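You operate a simulated robot arm through the tools that you are given. There is no shell and no other tool.

You run a simulated robot arm. Do the job below in one go: nothing can be reset, and whatever is moved stays where it is left.

Task
Push the three square caps home on the square tubes of their colours.

Only the result counts: the job must be done as asked and must still hold three seconds after the hand-in. Knocking over, shifting, dropping, spilling or breaking anything else fails it. A push-on lid holds only when it is set on centred and level and pressed home; a screw cap is set on level and turned clockwise until tight.

Robot
A 6-joint arm with a fingered hand, fixed in place. Base frame: the origin is on the floor under the middle of its stand, x ahead of it, y to its left, z up; the work surface is at about z = 0.86. Units: m, rad, N and s.
With the tool pointing down near the work surface it reaches from about 0.3 to 0.8 m from the base axis. Its first joint turns from -2.897 to 2.897 rad. Payload 4 kg.
Tool frame: the origin (TCP) lies between the finger pads and is the grasp point; the fingertips stand 0.026 m ahead of it; z points along the fingers, y is the line along which they close. The gripper opens to 0.132 m; its body begins 0.073 m behind the TCP. The gripper is a hand of 5 fingers: y runs from the thumb to the fingers, the wrist lies at [0, 0, -0.239] in the tool frame, and closing takes about 1.5 s.
Orientation is that of the tool frame in the base frame, as a unit quaternion [x, y, z, w]. With the fingers straight down and closing along the base's y, the tool's x points along the base's -x, its y along +y and its z along -z.

Tools
- The arm moves only by the tool servo_tool. Its argument "commands" is a list of rows, each a list of 6 numbers: the shift along the tool's x, y, z in units of 30 mm (1.0 is 30 mm), then the turn, a rotation vector about the tool's x, y, z in units of 5 degrees (1.0 is 5 degrees). In form: [[tx, ty, tz, rx, ry, rz], ...]. A call has 1 to 20 rows; each row shifts and turns the commanded pose from where the row before left it, along the tool's axes as they then stand. "fingers" is the opening, from 0 (shut) to 1 (fully open), set as the call begins (left out, the last holds). A call with a number of a shift or a turn outside -1 to 1 is refused whole. Rows are played at 5 a second. More than 0.05 m and 0.15 rad between two rows, or a gripper value outside its range, and nothing of the call is played. A pose out of reach is approached as far as the arm can. The call stops where the force on the tool passes 40 N (or 10 N more than at its start, if that is more) or the arm is blocked; 0.2 s more then pass. Each finger travels about 0.045 m/s and halts on what it meets, pressing with about 23 N; the grip force reading is that of the motor and also rises with nothing between the fingers. The clock runs only during rows and for 0.2 s after the last one: add rows that do not move to give the fingers time. It gives the time, the measured TCP pose, the force on the tool (base axes), the opening and the grip force at its end, in the units of the frame above (readings bear some noise), with the torque about the TCP (base axes, N m) and any sound that the robot's microphone picked up, and new pictures: "pictures" is both (left out), scene, wrist or none.
- Cameras (640 x 400 px; columns grow to the right, rows downward): "scene" is fixed at [0.0502, -0.4992, 1.6407]; the picture's right is [0.83, -0.55, 0.00], its down [-0.32, -0.49, -0.81] and it looks along [0.45, 0.68, -0.58] (base axes); focal length 373 px, centre (320, 200). "wrist" rides on the gripper at [0.084, 0.002, -0.097] in the tool frame; the picture's right is [-0.02, 1.00, 0.00], its down [-0.75, -0.02, -0.66] and it looks along [-0.66, -0.01, 0.75] (tool axes); focal length 270 px, centre (320, 200). There is no depth. A picture from a camera that has moved, and an enlarged one, comes with that camera's place and axes in the base frame and with its lens.
- move_fingers(finger1, finger2, finger3, finger4, thumb_bend): sets how far each is bent, from 0 (flat) to 1 (curled in); at 0.3 the hand is open as for a grip, at 0.7 the pads meet at the TCP. One left out holds its place. A second passes; each finger stops where it meets its share of the squeeze, and holds until it gets a number again. A gripper value or a shape takes the hand back. It gives what a move gives, with no picture; readings hold the bend of each and the force on the fingers (four entries, about 0 where the hand has none), thumb and palm.
- preshape(shape): the hand has 5 fingers and takes this shape, open, in about a second: jaw (thumb against the fingers, like two jaws); tri (thumb and two fingers); tip (a fingertip pinch); poke (one finger out to press); point (the index stretched); flat (the hand flat); cup (the hand cupped); fist (a fist). The gripper value then closes the fingers along that shape, each until it touches; the sizes above hold for jaw. It gives what a move gives, with no picture.
- inspect(camera, box): a new picture of the part [left, top, right, bottom] of that camera's present view, enlarged. No time passes.
- close_job(): hands the job in; it is judged then, once.

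Nothing tells you positions but the pictures and the camera data. Unless the task says otherwise, let go and move clear before handing in.

The tools are called after "Emit:" by a JSON object that holds its "fn" and its "kwargs". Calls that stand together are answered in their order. servo_tool: Moves the arm, as the interface text tells. Its arguments: {"type":"object","properties":{"commands":{"type":"array","items":{"type":"array","items":{"type":"number"}}},"fingers":{"type":"number"},"pictures":{"type":"string","enum":["both","scene","wrist","none"]}},"required":["commands"]} The other tools are called the same way: preshape (shape) gives the hand a shape; move_fingers (finger1, finger2, finger3, finger4, thumb_bend) moves the fingers one by one; inspect (camera, box) takes an enlarged picture of a part of a camera's view; close_job () hands the job in.

At the start:

```text
t: 0.0
position: [0.3878, 0.2521, 1.2133]
ee_rot: [0.0, 1.0, 0.001, 0.0]
wrist_force: [0.6, 0.1, -0.8]
torque: [-0.03, 0.02, 0.03]
grip_width: 0.1318
finger_force: 0.0
shape: jaw
bend: [0.3, 0.3, 0.3, 0.3, 0.3]
finger forces: [0.0, 0.0, 0.1, 0.0, 0.0, 0.0]
```

scene: 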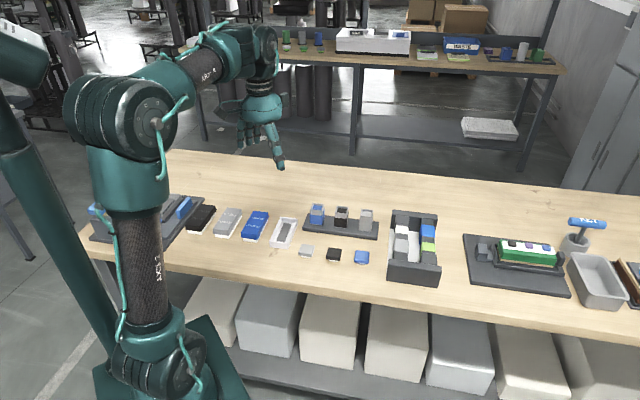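
wrist: 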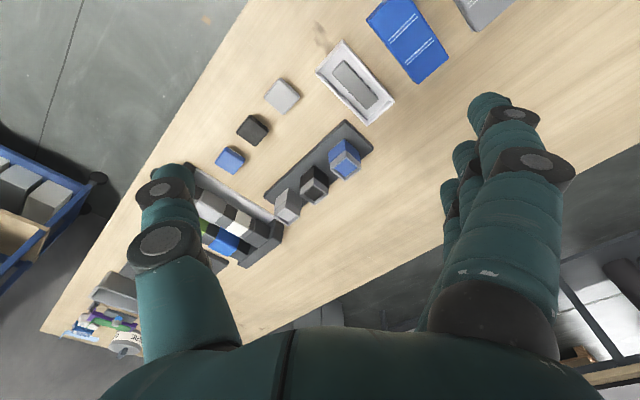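

I see three square caps (grey, black, blue) lying on the bench in front of a dark rack holding three square tubes (blue, black, grey). I'll take enlarged pictures first to locate them accurately.

Emit:
{"fn": "inspect", "kwargs": {"camera": "scene", "box": [270, 190, 400, 271]}}

Emit:
{"fn": "inspect", "kwargs": {"camera": "wrist", "box": [190, 60, 390, 260]}}

```text
4.92 times, centred on (335, 230) of scene
camera zoom: at [0.0502, -0.4992, 1.6407], right [0.83, -0.55, 0.0], down [-0.32, -0.49, -0.81], along [0.45, 0.68, -0.58], focal length 1838 px, centre (246, 50)
```

zoom: 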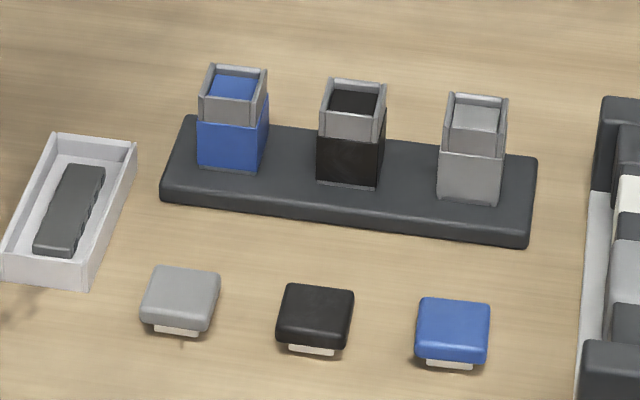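

```text
2.00 times, centred on (290, 160) of wrist
camera zoom: at [0.3026, 0.2537, 1.3099], right [0.02, 1.0, 0.0], down [0.75, -0.02, 0.66], along [0.66, -0.01, -0.75], focal length 541 px, centre (380, 280)
```

zoom: 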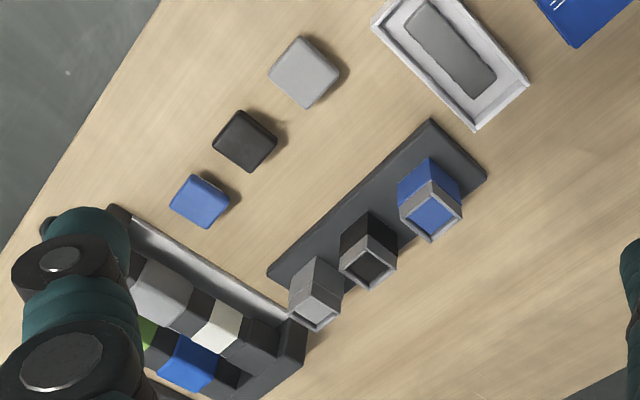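

The caps lie about at (0.47,0.20), (0.53,0.15), (0.59,0.09) and the tubes about at (0.57,0.30), (0.63,0.25), (0.68,0.19), so the rows run at 45° to the base axes. I'll turn the hand 45° to match and move to a viewing pose.

Emit:
{"fn": "servo_tool", "kwargs": {"commands": [[0, 0, 0, 0, 0, 1], [0, 0, 0, 0, 0, 1], [0, 0, 0, 0, 0, 1], [0, 0, 0, 0, 0, 1], [0, 0, 0, 0, 0, 1], [0, 0, 0, 0, 0, 1], [0, 0, 0, 0, 0, 1], [0, 0, 0, 0, 0, 1], [0, 0, 0, 0, 0, 1], [-0.35, 0.64, 0.4, 0, 0, 0], [-0.35, 0.64, 0.4, 0, 0, 0], [-0.35, 0.64, 0.4, 0, 0, 0], [-0.35, 0.64, 0.4, 0, 0, 0], [-0.35, 0.64, 0.4, 0, 0, 0], [0, 0, 0, 0, 0, 0]]}}

```text
t: 3.2
position: [0.4932, 0.285, 1.1536]
ee_rot: [0.383, 0.924, -0.001, 0.001]
wrist_force: [0.8, -0.7, -0.6]
torque: [0.02, -0.01, 0.03]
grip_width: 0.1317
finger_force: 0.1
shape: jaw
bend: [0.3, 0.3, 0.3, 0.3, 0.3]
finger forces: [0.1, 0.1, 0.1, 0.0, 0.1, 0.0]
camera wrist: at [0.435, 0.345, 1.2494], right [0.72, 0.69, 0.0], down [0.52, -0.54, 0.66], along [0.46, -0.47, -0.75], focal length 270 px, centre (320, 200)
```

scene: 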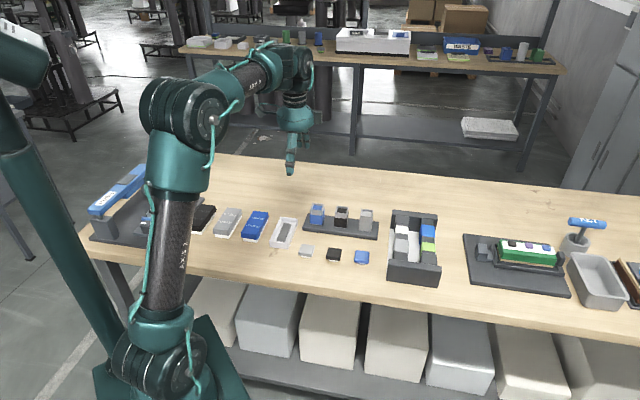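
wrist: 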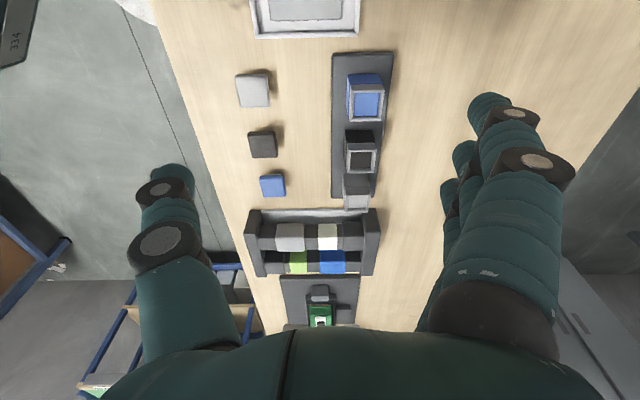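

The view now lines up with both rows, with the caps on the left and the tubes on the right. I'll enlarge both areas to read sizes, yaw and cap shape.

Emit:
{"fn": "inspect", "kwargs": {"camera": "wrist", "box": [220, 50, 420, 220]}}

Emit:
{"fn": "inspect", "kwargs": {"camera": "scene", "box": [295, 238, 375, 270]}}

Emit:
{"fn": "inspect", "kwargs": {"camera": "scene", "box": [300, 198, 380, 240]}}

```text
2.35 times, centred on (320, 135) of wrist
camera zoom: at [0.435, 0.345, 1.2494], right [0.72, 0.69, 0.0], down [0.52, -0.54, 0.66], along [0.46, -0.47, -0.75], focal length 636 px, centre (320, 353)
```

zoom: 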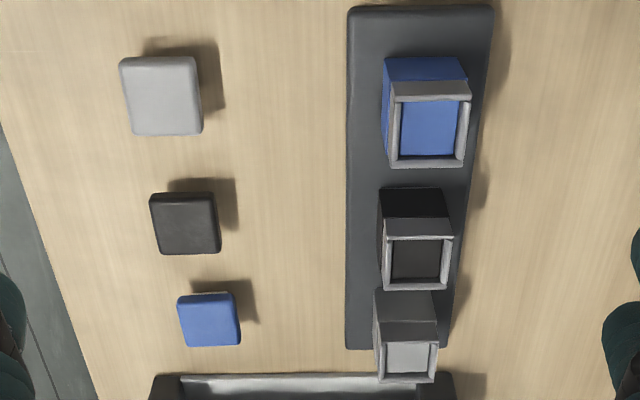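

```text
8.00 times, centred on (335, 254) of scene
camera zoom: at [0.0502, -0.4992, 1.6407], right [0.83, -0.55, 0.0], down [-0.32, -0.49, -0.81], along [0.45, 0.68, -0.58], focal length 2986 px, centre (200, -232)
```

zoom: 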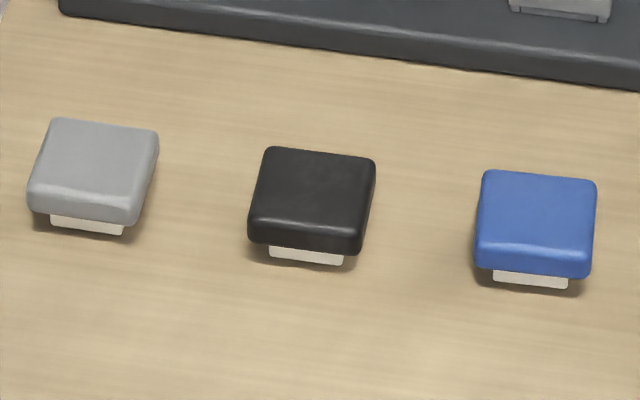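

```text
8.00 times, centred on (340, 219) of scene
camera zoom: at [0.0502, -0.4992, 1.6407], right [0.83, -0.55, 0.0], down [-0.32, -0.49, -0.81], along [0.45, 0.68, -0.58], focal length 2986 px, centre (160, 48)
```

zoom: 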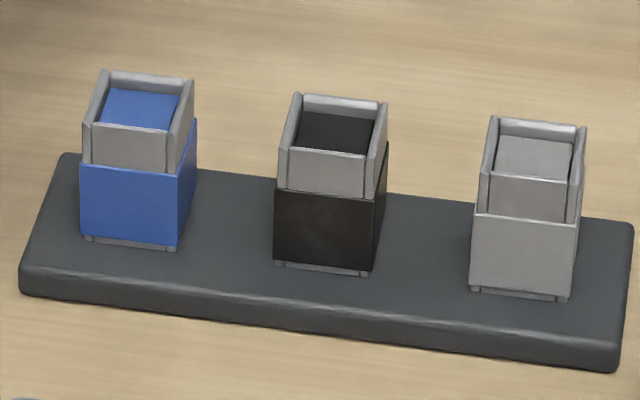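

The caps are about 42 mm square with a small plug underneath, and the plug fits the tube's bore. I'll try out the hand shapes in the air to choose a grip.

Emit:
{"fn": "preshape", "kwargs": {"shape": "tri"}}

Emit:
{"fn": "servo_tool", "kwargs": {"commands": [[0, 0, 0, 0, 0, 0]], "pictures": "wrist"}}

Emit:
{"fn": "inspect", "kwargs": {"camera": "scene", "box": [250, 90, 340, 180]}}

Emit:
{"fn": "preshape", "kwargs": {"shape": "tip"}}

Emit:
{"fn": "servo_tool", "kwargs": {"commands": [[0, 0, 0, 0, 0, 0]], "pictures": "wrist"}}

Emit:
{"fn": "inspect", "kwargs": {"camera": "scene", "box": [250, 90, 340, 180]}}

```text
t: 4.1
position: [0.493, 0.284, 1.1529]
ee_rot: [0.383, 0.924, 0.001, 0.0]
wrist_force: [0.0, 0.0, 0.6]
torque: [0.04, 0.04, 0.02]
grip_width: 0.1317
finger_force: 0.0
shape: tri
bend: [0.0, 0.3, 0.3, 0.0, 0.3]
finger forces: [0.1, 0.0, 0.1, 0.1, 0.1, 0.0]
```

```text
t: 4.5
position: [0.4937, 0.2862, 1.1528]
ee_rot: [0.383, 0.924, 0.0, 0.0]
wrist_force: [-0.1, 0.2, -0.5]
torque: [-0.04, 0.01, 0.02]
grip_width: 0.132
finger_force: 0.1
shape: tri
bend: [0.0, 0.3, 0.3, 0.0, 0.3]
finger forces: [0.1, 0.0, 0.0, 0.0, 0.0, 0.0]
camera wrist: at [0.4347, 0.3449, 1.2495], right [0.72, 0.69, 0.0], down [0.52, -0.54, 0.66], along [0.46, -0.47, -0.75], focal length 270 px, centre (320, 200)
```

wrist: 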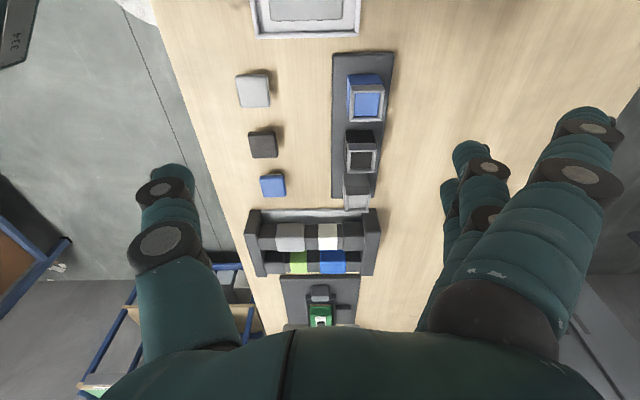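

```text
4.44 times, centred on (295, 135) of scene
camera zoom: at [0.0502, -0.4992, 1.6407], right [0.83, -0.55, 0.0], down [-0.32, -0.49, -0.81], along [0.45, 0.68, -0.58], focal length 1659 px, centre (431, 489)
```

zoom: 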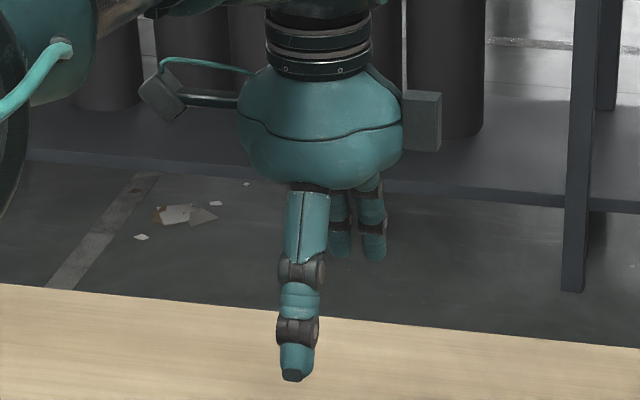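

```text
t: 5.4
position: [0.4926, 0.2848, 1.1533]
ee_rot: [0.382, 0.924, -0.001, 0.0]
wrist_force: [-0.7, 0.3, 0.0]
torque: [-0.01, 0.0, 0.02]
grip_width: 0.132
finger_force: 0.1
shape: tip
bend: [0.0, 0.3, 0.3, 0.0, 0.3]
finger forces: [0.0, 0.1, 0.0, 0.1, 0.1, 0.0]
```

```text
t: 5.8
position: [0.4933, 0.2849, 1.1536]
ee_rot: [0.382, 0.924, 0.0, 0.001]
wrist_force: [0.8, -0.4, 1.1]
torque: [0.01, -0.02, 0.01]
grip_width: 0.1319
finger_force: 0.0
shape: tip
bend: [0.0, 0.3, 0.3, 0.0, 0.3]
finger forces: [0.0, 0.1, 0.0, 0.0, 0.0, 0.0]
camera wrist: at [0.4347, 0.3449, 1.2495], right [0.72, 0.69, 0.0], down [0.52, -0.54, 0.66], along [0.46, -0.47, -0.75], focal length 270 px, centre (320, 200)
```

wrist: 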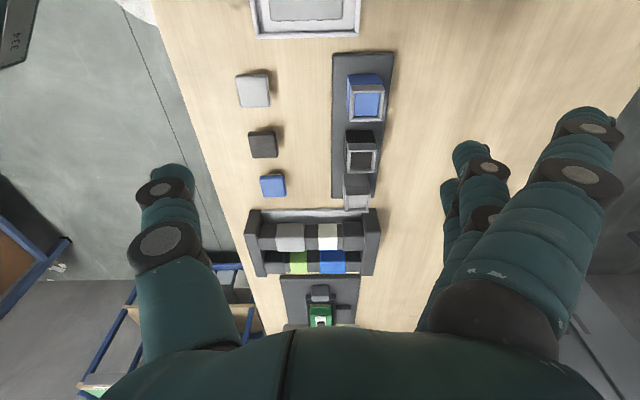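

```text
4.44 times, centred on (295, 135) of scene
camera zoom: at [0.0502, -0.4992, 1.6407], right [0.83, -0.55, 0.0], down [-0.32, -0.49, -0.81], along [0.45, 0.68, -0.58], focal length 1659 px, centre (431, 489)
```

zoom: 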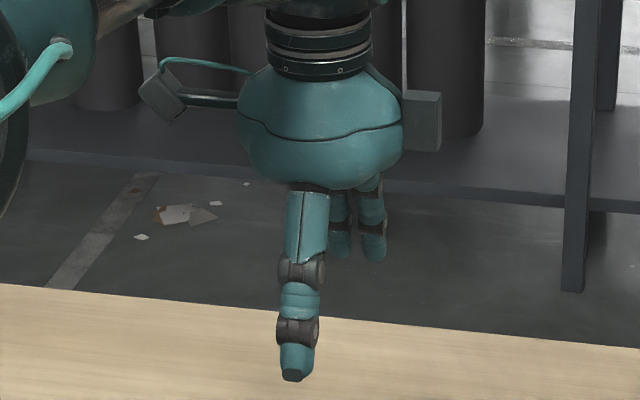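

The tri and tip shapes both hold the outer fingers flat and leave the two middle fingers to work against the thumb. I'll enlarge the views to check where each finger sits.

Emit:
{"fn": "inspect", "kwargs": {"camera": "scene", "box": [280, 120, 320, 180]}}

Emit:
{"fn": "inspect", "kwargs": {"camera": "wrist", "box": [400, 90, 640, 340]}}

```text
6.67 times, centred on (300, 150) of scene
camera zoom: at [0.0502, -0.4992, 1.6407], right [0.83, -0.55, 0.0], down [-0.32, -0.49, -0.81], along [0.45, 0.68, -0.58], focal length 2488 px, centre (453, 533)
```

zoom: 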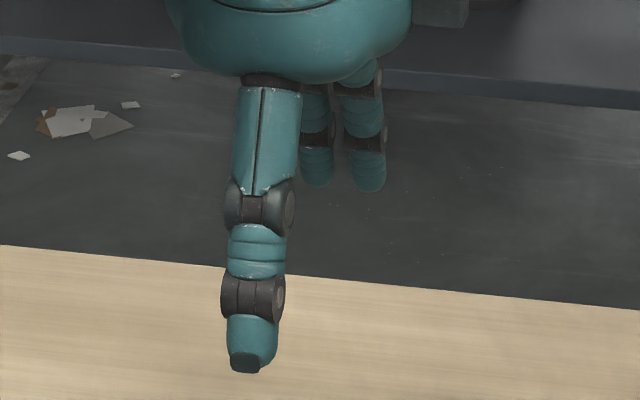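

```text
1.60 times, centred on (520, 215) of wrist
camera zoom: at [0.4347, 0.3449, 1.2495], right [0.72, 0.69, 0.0], down [0.52, -0.54, 0.66], along [0.46, -0.47, -0.75], focal length 432 px, centre (0, 176)
```

zoom: 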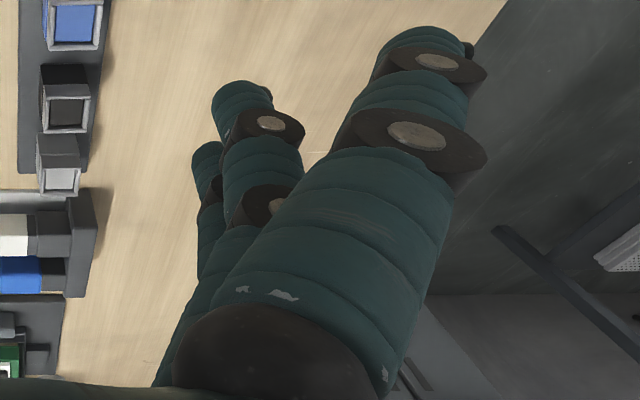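

The two middle fingers sit close to the tool's x = 0, opposite the thumb, which suits a 42 mm cap. I'll go back to jaw, keep the outer fingers open, and move above the black cap to refine the position.

Emit:
{"fn": "preshape", "kwargs": {"shape": "jaw"}}

Emit:
{"fn": "servo_tool", "kwargs": {"commands": [[-0.697, -0.49, 1, 0, 0, 0], [-0.697, -0.49, 1, 0, 0, 0], [-0.697, -0.49, 1, 0, 0, 0], [-0.697, -0.49, 1, 0, 0, 0], [-0.697, -0.49, 1, 0, 0, 0], [-0.697, -0.49, 1, 0, 0, 0], [0, 0, 0, 0, 0, 0]]}}

Emit:
{"fn": "inspect", "kwargs": {"camera": "wrist", "box": [220, 50, 420, 175]}}

Emit:
{"fn": "inspect", "kwargs": {"camera": "scene", "box": [280, 160, 420, 270]}}

```text
t: 6.7
position: [0.4936, 0.2837, 1.1534]
ee_rot: [0.383, 0.924, 0.0, 0.0]
wrist_force: [0.6, 1.0, 0.3]
torque: [0.01, 0.02, 0.03]
grip_width: 0.1316
finger_force: 0.1
shape: jaw
bend: [0.3, 0.3, 0.3, 0.3, 0.3]
finger forces: [0.1, 0.0, 0.1, 0.1, 0.0, 0.0]
```

```text
t: 8.3
position: [0.5191, 0.1369, 0.9723]
ee_rot: [0.383, 0.924, 0.0, 0.0]
wrist_force: [-0.3, 0.0, 0.3]
torque: [0.0, 0.01, -0.01]
grip_width: 0.1319
finger_force: 0.1
shape: jaw
bend: [0.3, 0.3, 0.3, 0.3, 0.3]
finger forces: [0.0, 0.0, 0.1, 0.1, 0.0, 0.0]
camera wrist: at [0.4608, 0.1965, 1.0685], right [0.72, 0.69, 0.0], down [0.52, -0.54, 0.66], along [0.46, -0.47, -0.75], focal length 270 px, centre (320, 200)
```

scene: 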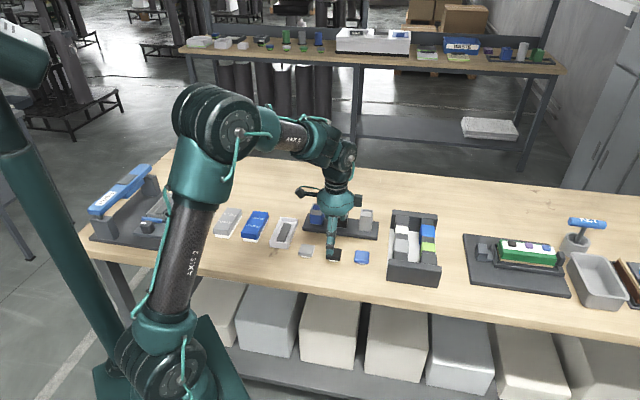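
wrist: 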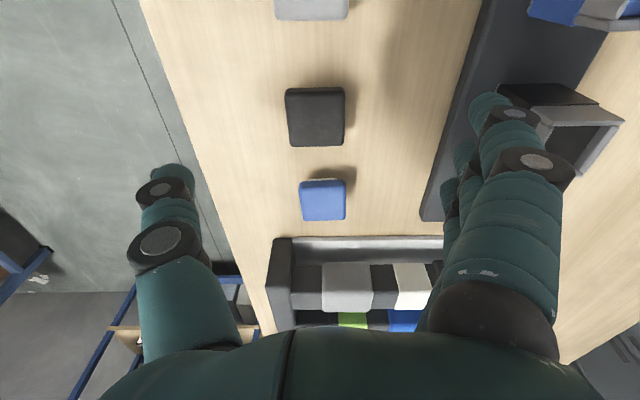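

```text
3.20 times, centred on (320, 112) of wrist
camera zoom: at [0.4608, 0.1965, 1.0685], right [0.72, 0.69, 0.0], down [0.52, -0.54, 0.66], along [0.46, -0.47, -0.75], focal length 865 px, centre (320, 480)
```

zoom: 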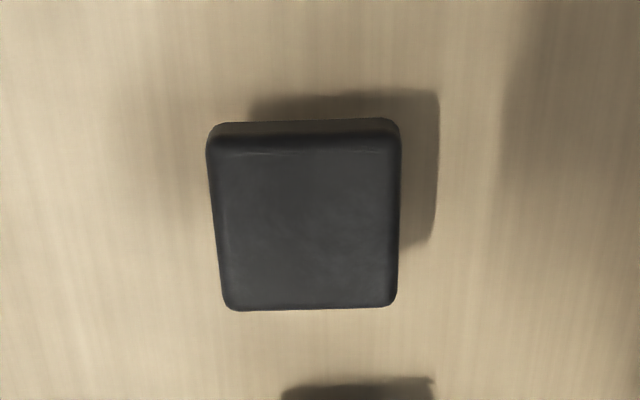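

```text
3.64 times, centred on (350, 215) of scene
camera zoom: at [0.0502, -0.4992, 1.6407], right [0.83, -0.55, 0.0], down [-0.32, -0.49, -0.81], along [0.45, 0.68, -0.58], focal length 1357 px, centre (211, 146)
```

zoom: 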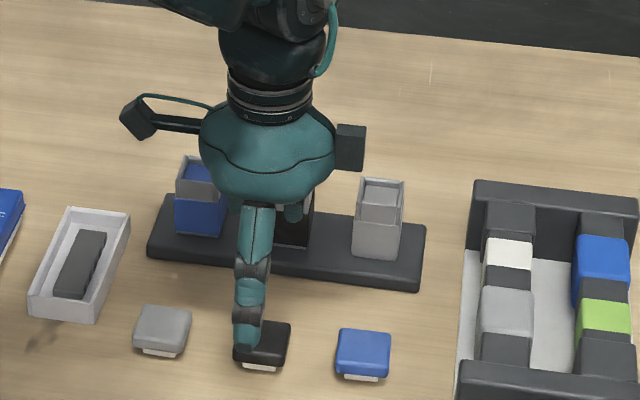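

The hand is almost exactly above the black cap, about 3 mm off in x and 2 mm in y. I'll correct that, descend partway, and check the finger height against the cap.

Emit:
{"fn": "servo_tool", "kwargs": {"commands": [[-0.1, -0.05, 0.6, 0, 0, 0], [0, 0, 0.6, 0, 0, 0], [0, 0, 0.6, 0, 0, 0], [0, 0, 0.5, 0, 0, 0], [0, 0, 0, 0, 0, 0]]}}

Emit:
{"fn": "inspect", "kwargs": {"camera": "scene", "box": [295, 205, 375, 275]}}

Emit:
{"fn": "inspect", "kwargs": {"camera": "wrist", "box": [220, 70, 420, 195]}}

```text
t: 9.5
position: [0.5196, 0.1303, 0.9029]
ee_rot: [0.383, 0.924, 0.0, 0.0]
wrist_force: [0.5, 0.3, 0.2]
torque: [-0.01, -0.02, -0.04]
grip_width: 0.1318
finger_force: 0.0
shape: jaw
bend: [0.3, 0.3, 0.3, 0.3, 0.3]
finger forces: [0.0, 0.0, 0.1, 0.0, 0.1, 0.1]
camera wrist: at [0.4611, 0.1907, 0.9999], right [0.72, 0.69, 0.0], down [0.52, -0.54, 0.66], along [0.46, -0.47, -0.75], focal length 270 px, centre (320, 200)
```

scene: 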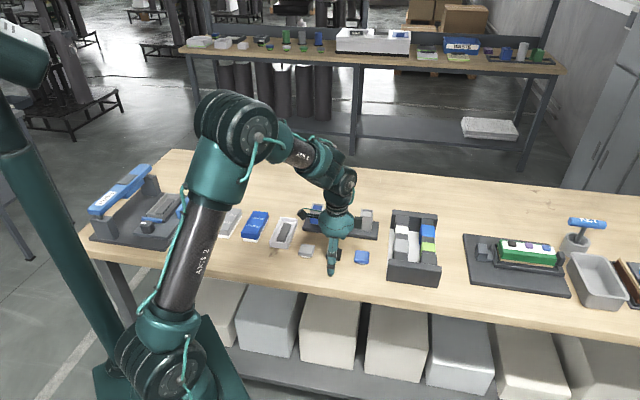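
wrist: 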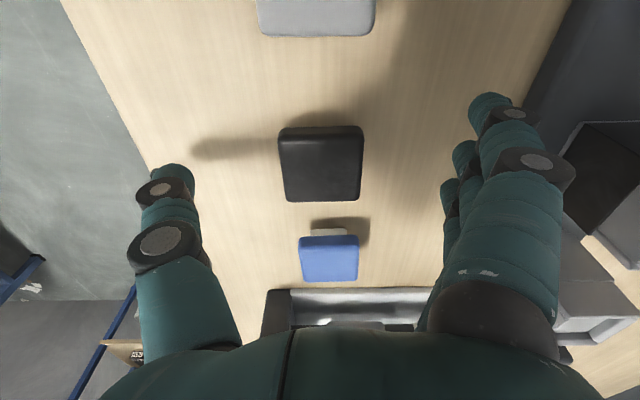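

```text
5.71 times, centred on (335, 240) of scene
camera zoom: at [0.0502, -0.4992, 1.6407], right [0.83, -0.55, 0.0], down [-0.32, -0.49, -0.81], along [0.45, 0.68, -0.58], focal length 2133 px, centre (234, -29)
```

zoom: 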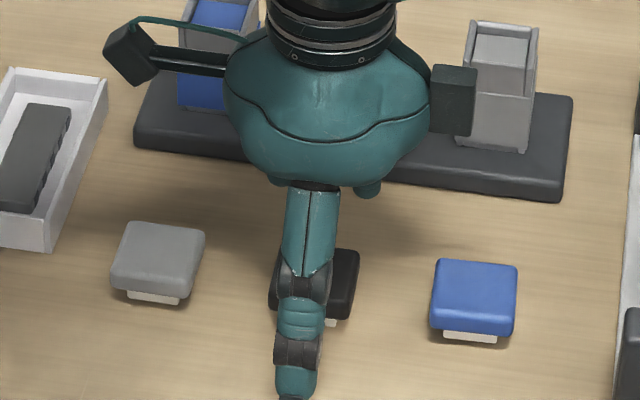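

```text
3.20 times, centred on (320, 132) of wrist
camera zoom: at [0.4611, 0.1907, 0.9999], right [0.72, 0.69, 0.0], down [0.52, -0.54, 0.66], along [0.46, -0.47, -0.75], focal length 865 px, centre (320, 416)
```

zoom: 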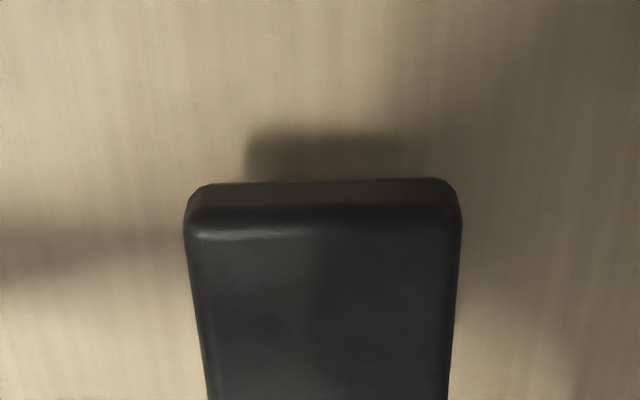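

The cap sits centred in column and about 3 mm off in x. I'll close the thumb and the two middle fingers partway to see how low their tips hang before going down.

Emit:
{"fn": "move_fingers", "kwargs": {"finger2": 0.45, "finger3": 0.45, "thumb_bend": 0.45}}

Emit:
{"fn": "servo_tool", "kwargs": {"commands": [[-0.08, 0, 0, 0, 0, 0], [0, 0, 0, 0, 0, 0]]}}

Emit:
{"fn": "inspect", "kwargs": {"camera": "scene", "box": [305, 225, 365, 275]}}

```text
t: 10.5
position: [0.5198, 0.1309, 0.9039]
ee_rot: [0.383, 0.924, 0.001, 0.0]
wrist_force: [0.2, 0.7, 0.1]
torque: [-0.01, -0.02, 0.03]
grip_width: 0.1157
finger_force: 0.0
shape: fingers
bend: [0.3, 0.45, 0.45, 0.3, 0.45]
finger forces: [0.0, 0.0, 0.1, 0.0, 0.0, 0.0]
```

```text
t: 11.1
position: [0.5209, 0.1279, 0.9041]
ee_rot: [0.382, 0.924, 0.0, 0.0]
wrist_force: [-0.1, 0.6, 0.4]
torque: [0.03, 0.01, -0.02]
grip_width: 0.1159
finger_force: 0.0
shape: fingers
bend: [0.3, 0.45, 0.45, 0.3, 0.45]
finger forces: [0.1, 0.1, 0.0, 0.0, 0.0, 0.0]
camera wrist: at [0.4622, 0.1886, 1.0001], right [0.72, 0.69, 0.0], down [0.52, -0.54, 0.66], along [0.46, -0.47, -0.75], focal length 270 px, centre (320, 200)
```

scene: 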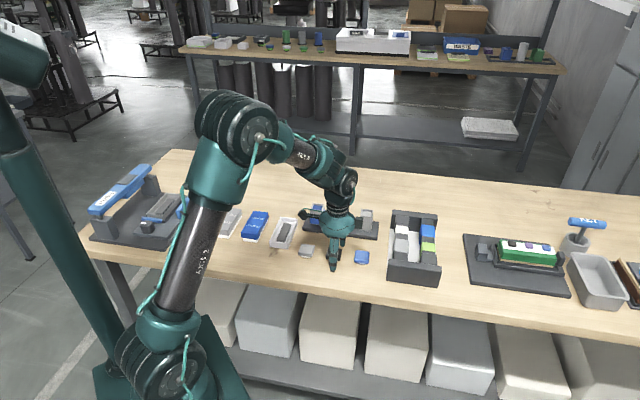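
wrist: 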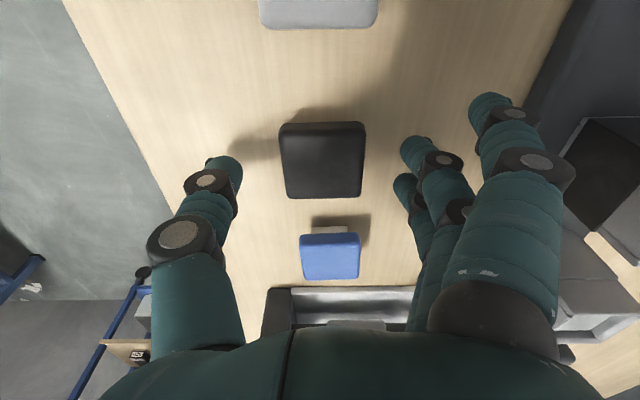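

```text
8.00 times, centred on (335, 250) of scene
camera zoom: at [0.0502, -0.4992, 1.6407], right [0.83, -0.55, 0.0], down [-0.32, -0.49, -0.81], along [0.45, 0.68, -0.58], focal length 2986 px, centre (200, -200)
```

zoom: 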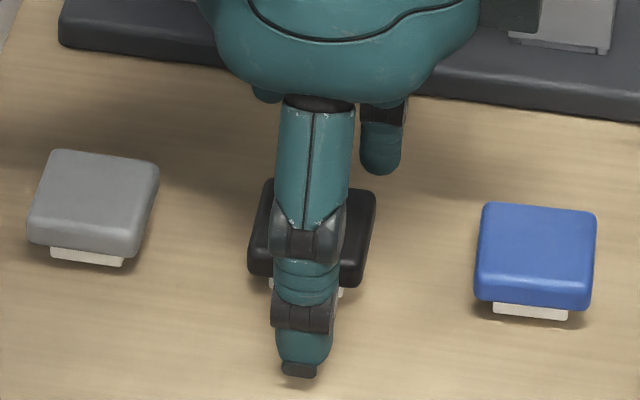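

The thumb and the two fingers centre at about x = +0.0035 in the tool frame. I'll measure the cap's exact position under the hand before descending.

Emit:
{"fn": "inspect", "kwargs": {"camera": "wrist", "box": [200, 100, 440, 250]}}

```text
2.67 times, centred on (320, 175) of wrist
camera zoom: at [0.4622, 0.1886, 1.0001], right [0.72, 0.69, 0.0], down [0.52, -0.54, 0.66], along [0.46, -0.47, -0.75], focal length 721 px, centre (320, 267)
```

zoom: 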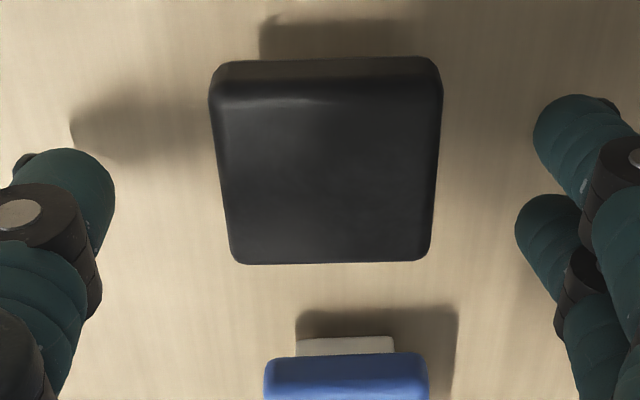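

The cap centre is at about (0, +2.5 mm) in the tool frame. I'll shift to centre it between the fingers and lower the hand near grasp height.

Emit:
{"fn": "servo_tool", "kwargs": {"commands": [[-0.117, 0.083, 0.15, 0, 0, 0], [0, 0, 0.15, 0, 0, 0], [0, 0, 0.1, 0, 0, 0], [0, 0, 0, 0, 0, 0]], "pictures": "wrist"}}

Emit:
{"fn": "inspect", "kwargs": {"camera": "scene", "box": [310, 235, 360, 280]}}

Emit:
{"fn": "inspect", "kwargs": {"camera": "wrist", "box": [170, 100, 450, 250]}}

```text
t: 12.1
position: [0.5254, 0.1278, 0.893]
ee_rot: [0.382, 0.924, 0.0, 0.0]
wrist_force: [-0.2, -0.1, -0.2]
torque: [-0.02, 0.02, 0.0]
grip_width: 0.1158
finger_force: 0.0
shape: fingers
bend: [0.3, 0.45, 0.45, 0.3, 0.45]
finger forces: [0.0, 0.0, 0.1, 0.0, 0.1, 0.0]
camera wrist: at [0.4667, 0.1871, 0.9893], right [0.72, 0.69, 0.0], down [0.52, -0.54, 0.66], along [0.46, -0.47, -0.75], focal length 270 px, centre (320, 200)
```

wrist: 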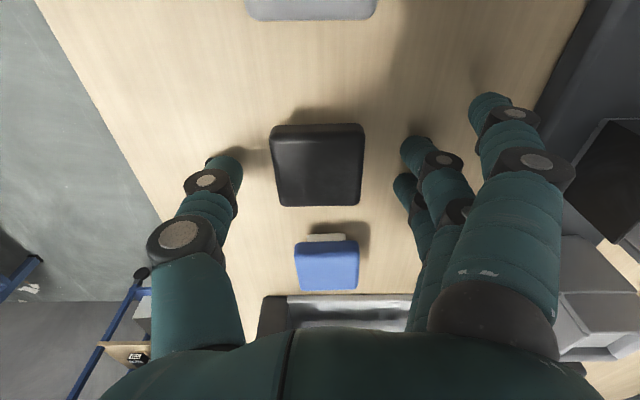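

```text
8.89 times, centred on (335, 258) of scene
camera zoom: at [0.0502, -0.4992, 1.6407], right [0.83, -0.55, 0.0], down [-0.32, -0.49, -0.81], along [0.45, 0.68, -0.58], focal length 3318 px, centre (187, -311)
```

zoom: 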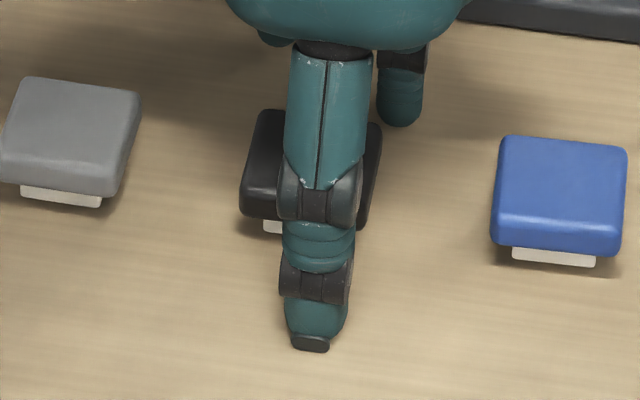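

```text
2.29 times, centred on (310, 175) of wrist
camera zoom: at [0.4667, 0.1871, 0.9893], right [0.72, 0.69, 0.0], down [0.52, -0.54, 0.66], along [0.46, -0.47, -0.75], focal length 618 px, centre (343, 257)
```

zoom: 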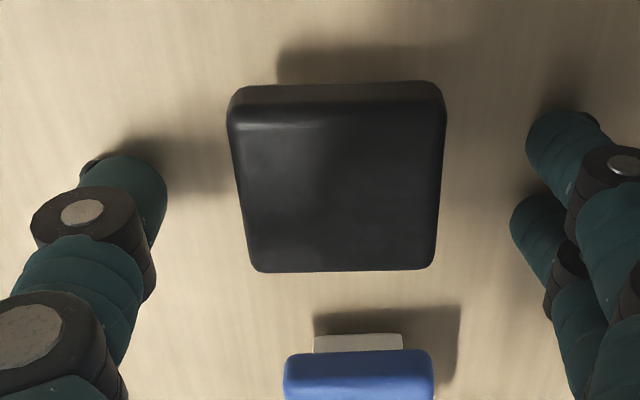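

There's no contact yet, and the fingertips should be about 6 mm above the bench. I'll go 2 mm lower and close the thumb and two middle fingers on the cap.

Emit:
{"fn": "servo_tool", "kwargs": {"commands": [[0, 0, 0.07, 0, 0, 0], [0, 0, 0, 0, 0, 0]], "pictures": "none"}}

Emit:
{"fn": "move_fingers", "kwargs": {"finger2": 0.55, "finger3": 0.55, "thumb_bend": 0.55}}

Emit:
{"fn": "servo_tool", "kwargs": {"commands": [[0, 0, 0, 0, 0, 0]], "pictures": "wrist"}}

Emit:
{"fn": "inspect", "kwargs": {"camera": "wrist", "box": [170, 100, 450, 250]}}

Emit:
{"fn": "inspect", "kwargs": {"camera": "scene", "box": [310, 235, 360, 280]}}

```text
t: 12.7
position: [0.5264, 0.1266, 0.8913]
ee_rot: [0.383, 0.924, 0.002, 0.002]
wrist_force: [-1.3, 1.4, 30.9]
torque: [0.01, 0.15, -0.01]
grip_width: 0.1163
finger_force: 15.2
shape: fingers
bend: [0.3, 0.46, 0.46, 0.3, 0.45]
finger forces: [0.0, 7.9, 6.9, 0.0, 15.6, 0.1]
```

```text
t: 13.3
position: [0.527, 0.1266, 0.8923]
ee_rot: [0.383, 0.924, 0.001, 0.003]
wrist_force: [-1.2, -1.1, 15.5]
torque: [-0.36, 0.43, 0.05]
grip_width: 0.1068
finger_force: 7.9
shape: fingers
bend: [0.3, 0.54, 0.54, 0.3, 0.53]
finger forces: [0.0, 2.1, 1.0, 0.0, 12.4, 0.0]
stopped: the force on the tool passed its limit at 42 N (the readings are from after the stop); the commanded pose is now the measured one
```

```text
t: 13.7
position: [0.5269, 0.1275, 0.8922]
ee_rot: [0.382, 0.924, 0.002, 0.002]
wrist_force: [-2.0, -1.1, 24.6]
torque: [-0.63, 0.75, 0.01]
grip_width: 0.107
finger_force: 12.9
shape: fingers
bend: [0.3, 0.54, 0.55, 0.3, 0.53]
finger forces: [0.1, 3.0, 1.5, 0.1, 20.5, 0.0]
camera wrist: at [0.4674, 0.1875, 0.9887], right [0.72, 0.69, 0.01], down [0.52, -0.54, 0.66], along [0.46, -0.47, -0.75], focal length 270 px, centre (320, 200)
```

wrist: 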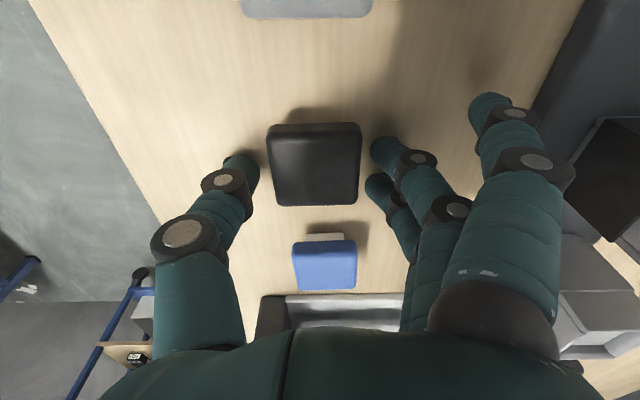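

```text
2.29 times, centred on (310, 175) of wrist
camera zoom: at [0.4674, 0.1875, 0.9887], right [0.72, 0.69, 0.01], down [0.52, -0.54, 0.66], along [0.46, -0.47, -0.75], focal length 618 px, centre (343, 257)
```

zoom: 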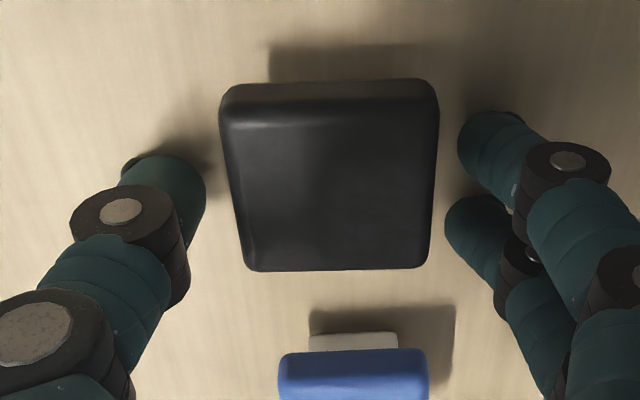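

```text
8.89 times, centred on (335, 258) of scene
camera zoom: at [0.0502, -0.4992, 1.6407], right [0.83, -0.55, 0.0], down [-0.32, -0.49, -0.81], along [0.45, 0.68, -0.58], focal length 3318 px, centre (187, -311)
```

zoom: 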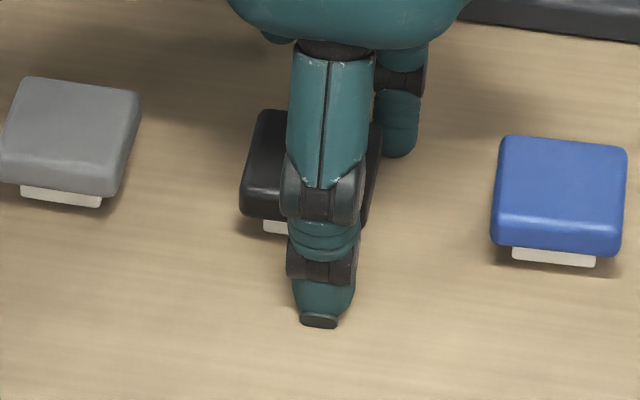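

The fingertips now rest on the bench because bending makes them reach lower. I'll lift about 4 mm and then continue closing.

Emit:
{"fn": "servo_tool", "kwargs": {"commands": [[0, 0, -0.14, 0, 0, 0], [0, 0, 0, 0, 0, 0]], "pictures": "none"}}

Emit:
{"fn": "move_fingers", "kwargs": {"finger2": 0.58, "finger3": 0.58, "thumb_bend": 0.58}}

Emit:
{"fn": "servo_tool", "kwargs": {"commands": [[0, 0, 0, 0, 0, 0]], "pictures": "wrist"}}

Emit:
{"fn": "inspect", "kwargs": {"camera": "wrist", "box": [170, 100, 450, 250]}}

Emit:
{"fn": "inspect", "kwargs": {"camera": "scene", "box": [310, 235, 360, 280]}}

```text
t: 14.3
position: [0.5266, 0.1281, 0.8966]
ee_rot: [0.382, 0.924, 0.001, 0.002]
wrist_force: [0.1, 0.0, 1.4]
torque: [0.01, 0.03, 0.03]
grip_width: 0.0996
finger_force: 0.0
shape: fingers
bend: [0.3, 0.55, 0.55, 0.3, 0.55]
finger forces: [0.0, 0.0, 0.0, 0.0, 0.0, 0.0]
```

```text
t: 15.3
position: [0.5273, 0.1274, 0.8957]
ee_rot: [0.383, 0.924, 0.001, 0.002]
wrist_force: [1.0, 0.0, 0.7]
torque: [-0.01, 0.01, 0.01]
grip_width: 0.0965
finger_force: 0.1
shape: fingers
bend: [0.3, 0.57, 0.57, 0.3, 0.57]
finger forces: [0.0, 0.0, 0.1, 0.1, 0.0, 0.0]
```

```text
t: 15.7
position: [0.528, 0.1274, 0.8966]
ee_rot: [0.383, 0.924, 0.001, 0.001]
wrist_force: [0.5, 0.2, -0.5]
torque: [0.02, 0.0, 0.0]
grip_width: 0.0964
finger_force: 0.0
shape: fingers
bend: [0.3, 0.57, 0.57, 0.3, 0.57]
finger forces: [0.0, 0.0, 0.0, 0.0, 0.1, 0.0]
camera wrist: at [0.4678, 0.1877, 0.9919], right [0.72, 0.69, 0.0], down [0.52, -0.54, 0.66], along [0.46, -0.47, -0.75], focal length 270 px, centre (320, 200)
```

wrist: 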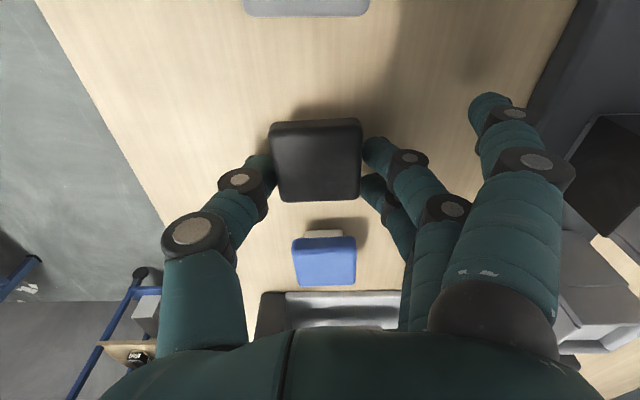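

```text
2.29 times, centred on (310, 175) of wrist
camera zoom: at [0.4678, 0.1877, 0.9919], right [0.72, 0.69, 0.0], down [0.52, -0.54, 0.66], along [0.46, -0.47, -0.75], focal length 618 px, centre (343, 257)
```

zoom: 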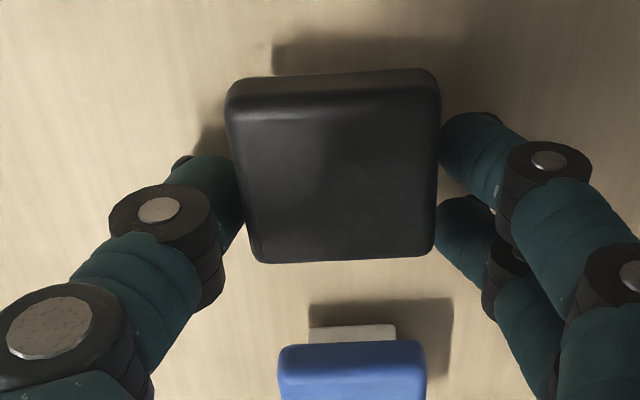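

```text
8.89 times, centred on (335, 258) of scene
camera zoom: at [0.0502, -0.4992, 1.6407], right [0.83, -0.55, 0.0], down [-0.32, -0.49, -0.81], along [0.45, 0.68, -0.58], focal length 3318 px, centre (187, -311)
```

zoom: 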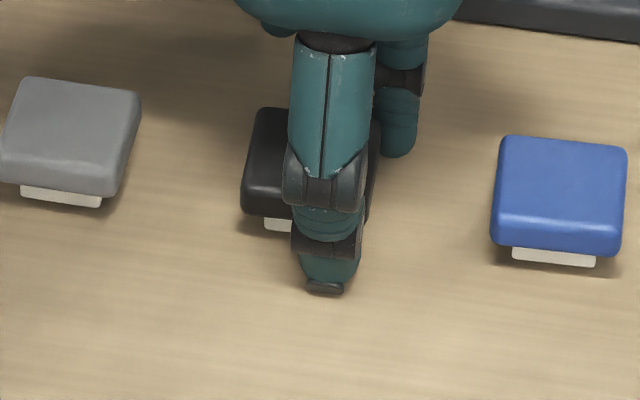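

The fingertips are now just beside the cap, free of the bench. I'll close fully onto the cap.

Emit:
{"fn": "move_fingers", "kwargs": {"finger2": 0.75, "finger3": 0.75, "thumb_bend": 0.75}}

Emit:
{"fn": "servo_tool", "kwargs": {"commands": [[0, 0, 0, 0, 0, 0], [0, 0, 0, 0, 0, 0]], "pictures": "wrist"}}

Emit:
{"fn": "inspect", "kwargs": {"camera": "wrist", "box": [170, 100, 450, 250]}}

Emit:
{"fn": "inspect", "kwargs": {"camera": "scene", "box": [310, 235, 360, 280]}}

```text
t: 16.7
position: [0.5268, 0.1276, 0.8951]
ee_rot: [0.382, 0.924, 0.002, 0.001]
wrist_force: [0.5, 0.3, 0.1]
torque: [-0.01, 0.01, 0.0]
grip_width: 0.0761
finger_force: 6.8
shape: fingers
bend: [0.3, 0.62, 0.75, 0.3, 0.72]
finger forces: [0.0, 6.6, 0.0, 0.0, 7.0, 0.0]
```

```text
t: 17.3
position: [0.5279, 0.1282, 0.8948]
ee_rot: [0.383, 0.924, 0.001, 0.001]
wrist_force: [-0.1, 0.0, -0.4]
torque: [-0.01, 0.0, 0.02]
grip_width: 0.0763
finger_force: 7.1
shape: fingers
bend: [0.3, 0.62, 0.75, 0.3, 0.72]
finger forces: [0.0, 6.6, 0.0, 0.0, 7.2, 0.1]
camera wrist: at [0.4678, 0.1877, 0.9919], right [0.72, 0.69, 0.0], down [0.52, -0.54, 0.66], along [0.46, -0.47, -0.75], focal length 270 px, centre (320, 200)
```

wrist: 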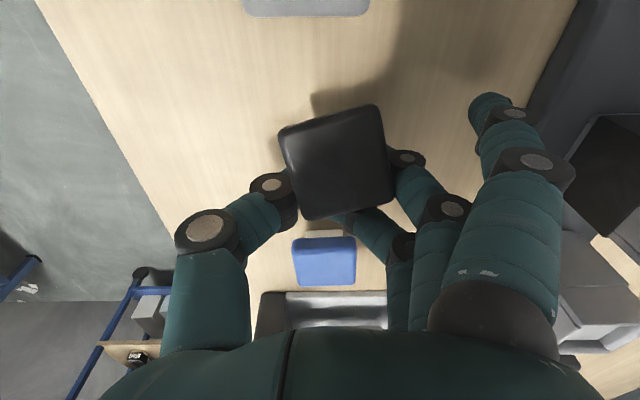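

```text
2.29 times, centred on (310, 175) of wrist
camera zoom: at [0.4678, 0.1877, 0.9919], right [0.72, 0.69, 0.0], down [0.52, -0.54, 0.66], along [0.46, -0.47, -0.75], focal length 618 px, centre (343, 257)
```

zoom: 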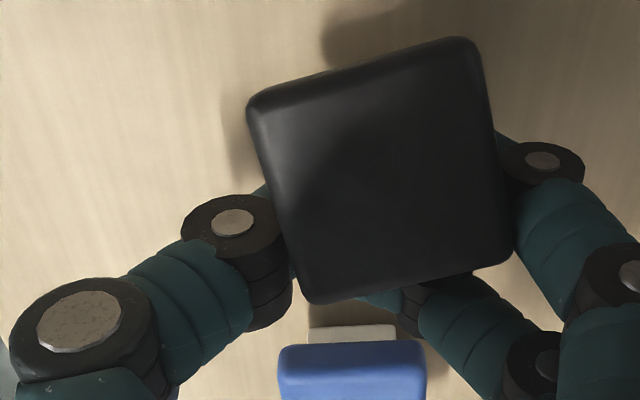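

```text
8.89 times, centred on (335, 258) of scene
camera zoom: at [0.0502, -0.4992, 1.6407], right [0.83, -0.55, 0.0], down [-0.32, -0.49, -0.81], along [0.45, 0.68, -0.58], focal length 3318 px, centre (187, -311)
```

zoom: 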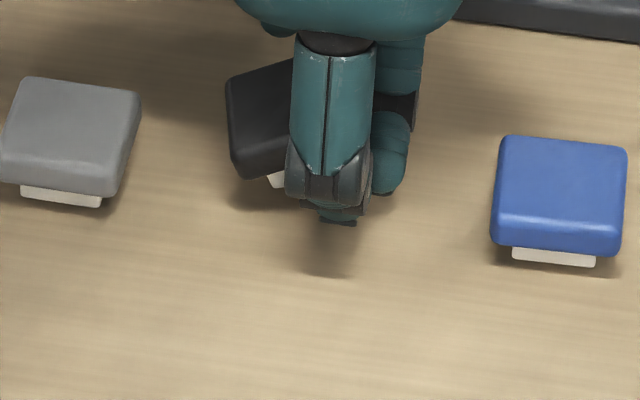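

The cap has twisted: finger 3 slipped under its rim while finger 2 and the thumb pushed off-line. I'll open up and see how the cap settles, then try a higher grip with the fingers set first as a fence.

Emit:
{"fn": "move_fingers", "kwargs": {"finger2": 0.45, "finger3": 0.45, "thumb_bend": 0.45}}

Emit:
{"fn": "servo_tool", "kwargs": {"commands": [[0, 0, 0, 0, 0, 0], [0, 0, 0, 0, 0, 0]], "pictures": "wrist"}}

Emit:
{"fn": "inspect", "kwargs": {"camera": "wrist", "box": [170, 100, 450, 250]}}

Emit:
{"fn": "inspect", "kwargs": {"camera": "scene", "box": [310, 235, 360, 280]}}

```text
t: 18.3
position: [0.5279, 0.127, 0.896]
ee_rot: [0.382, 0.924, 0.002, 0.001]
wrist_force: [0.6, -0.2, -0.2]
torque: [0.03, -0.02, -0.03]
grip_width: 0.1145
finger_force: 0.0
shape: fingers
bend: [0.3, 0.45, 0.45, 0.3, 0.45]
finger forces: [0.0, 0.1, 0.0, 0.0, 0.1, 0.0]
```

```text
t: 18.9
position: [0.5273, 0.1261, 0.8955]
ee_rot: [0.382, 0.924, 0.001, 0.002]
wrist_force: [-0.4, -0.6, -0.3]
torque: [0.01, -0.04, -0.02]
grip_width: 0.1147
finger_force: 0.1
shape: fingers
bend: [0.3, 0.45, 0.45, 0.3, 0.45]
finger forces: [0.0, 0.0, 0.0, 0.0, 0.0, 0.0]
camera wrist: at [0.4678, 0.1877, 0.9919], right [0.72, 0.69, 0.0], down [0.52, -0.54, 0.66], along [0.46, -0.47, -0.75], focal length 270 px, centre (320, 200)
```

wrist: 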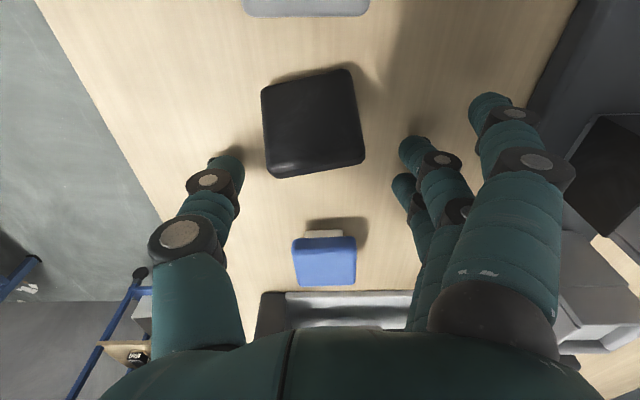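

```text
2.29 times, centred on (310, 175) of wrist
camera zoom: at [0.4678, 0.1877, 0.9919], right [0.72, 0.69, 0.0], down [0.52, -0.54, 0.66], along [0.46, -0.47, -0.75], focal length 618 px, centre (343, 257)
```

zoom: 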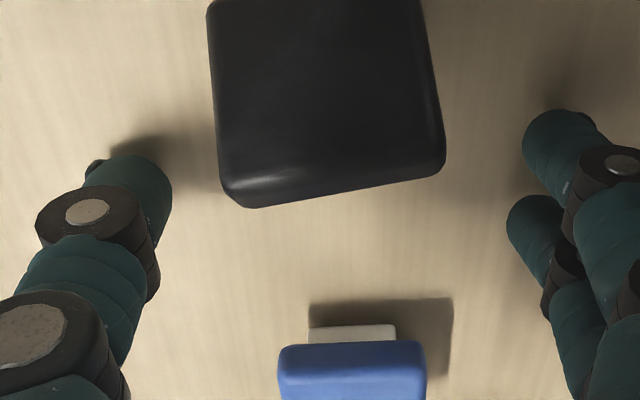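

```text
8.89 times, centred on (335, 258) of scene
camera zoom: at [0.0502, -0.4992, 1.6407], right [0.83, -0.55, 0.0], down [-0.32, -0.49, -0.81], along [0.45, 0.68, -0.58], focal length 3318 px, centre (187, -311)
```

zoom: 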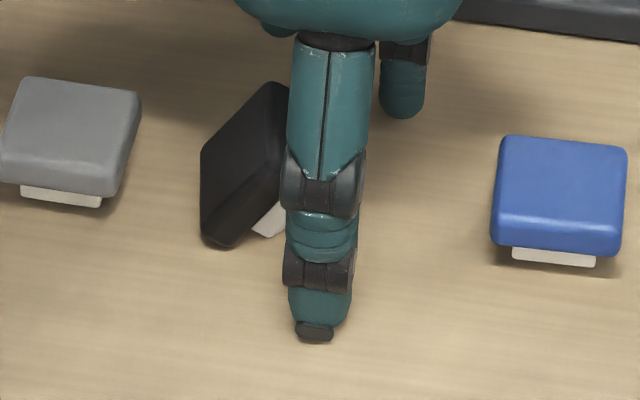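

The black cap now leans on its rim with the far edge raised. I'll lift, pinch the fingers together, and gently press the raised edge down so it drops flat again.

Emit:
{"fn": "servo_tool", "kwargs": {"commands": [[0, 0, -0.7, 0, 0, 0], [0, 0, -0.9, 0, 0, 0], [0, 0, 0, 0, 0, 0]], "pictures": "none"}}

Emit:
{"fn": "inspect", "kwargs": {"camera": "scene", "box": [300, 230, 360, 275]}}

Emit:
{"fn": "inspect", "kwargs": {"camera": "wrist", "box": [220, 40, 420, 165]}}

```text
t: 19.7
position: [0.5251, 0.1277, 0.9437]
ee_rot: [0.383, 0.924, 0.001, 0.001]
wrist_force: [-0.1, -1.7, 0.1]
torque: [0.01, -0.03, 0.03]
grip_width: 0.1148
finger_force: 0.0
shape: fingers
bend: [0.3, 0.45, 0.45, 0.3, 0.45]
finger forces: [0.0, 0.0, 0.0, 0.1, 0.0, 0.0]
```

```text
8.89 times, centred on (330, 252) of scene
camera zoom: at [0.0502, -0.4992, 1.6407], right [0.83, -0.55, 0.0], down [-0.32, -0.49, -0.81], along [0.45, 0.68, -0.58], focal length 3318 px, centre (231, -267)
```

zoom: 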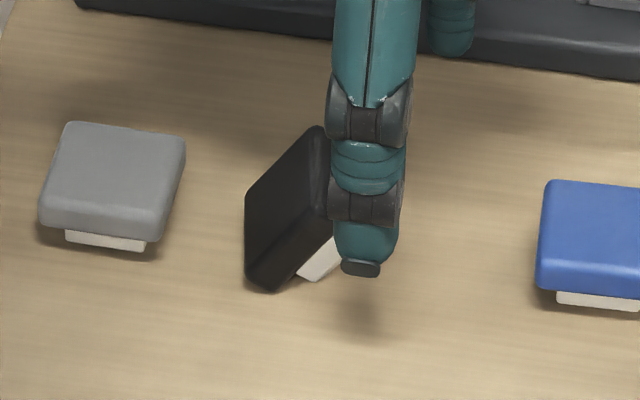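

```text
3.20 times, centred on (320, 102) of wrist
camera zoom: at [0.4667, 0.1873, 1.0402], right [0.72, 0.69, 0.0], down [0.52, -0.54, 0.66], along [0.46, -0.47, -0.75], focal length 865 px, centre (320, 512)
```

zoom: 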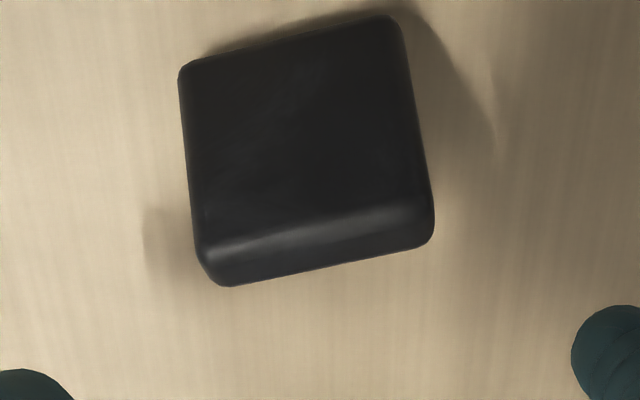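

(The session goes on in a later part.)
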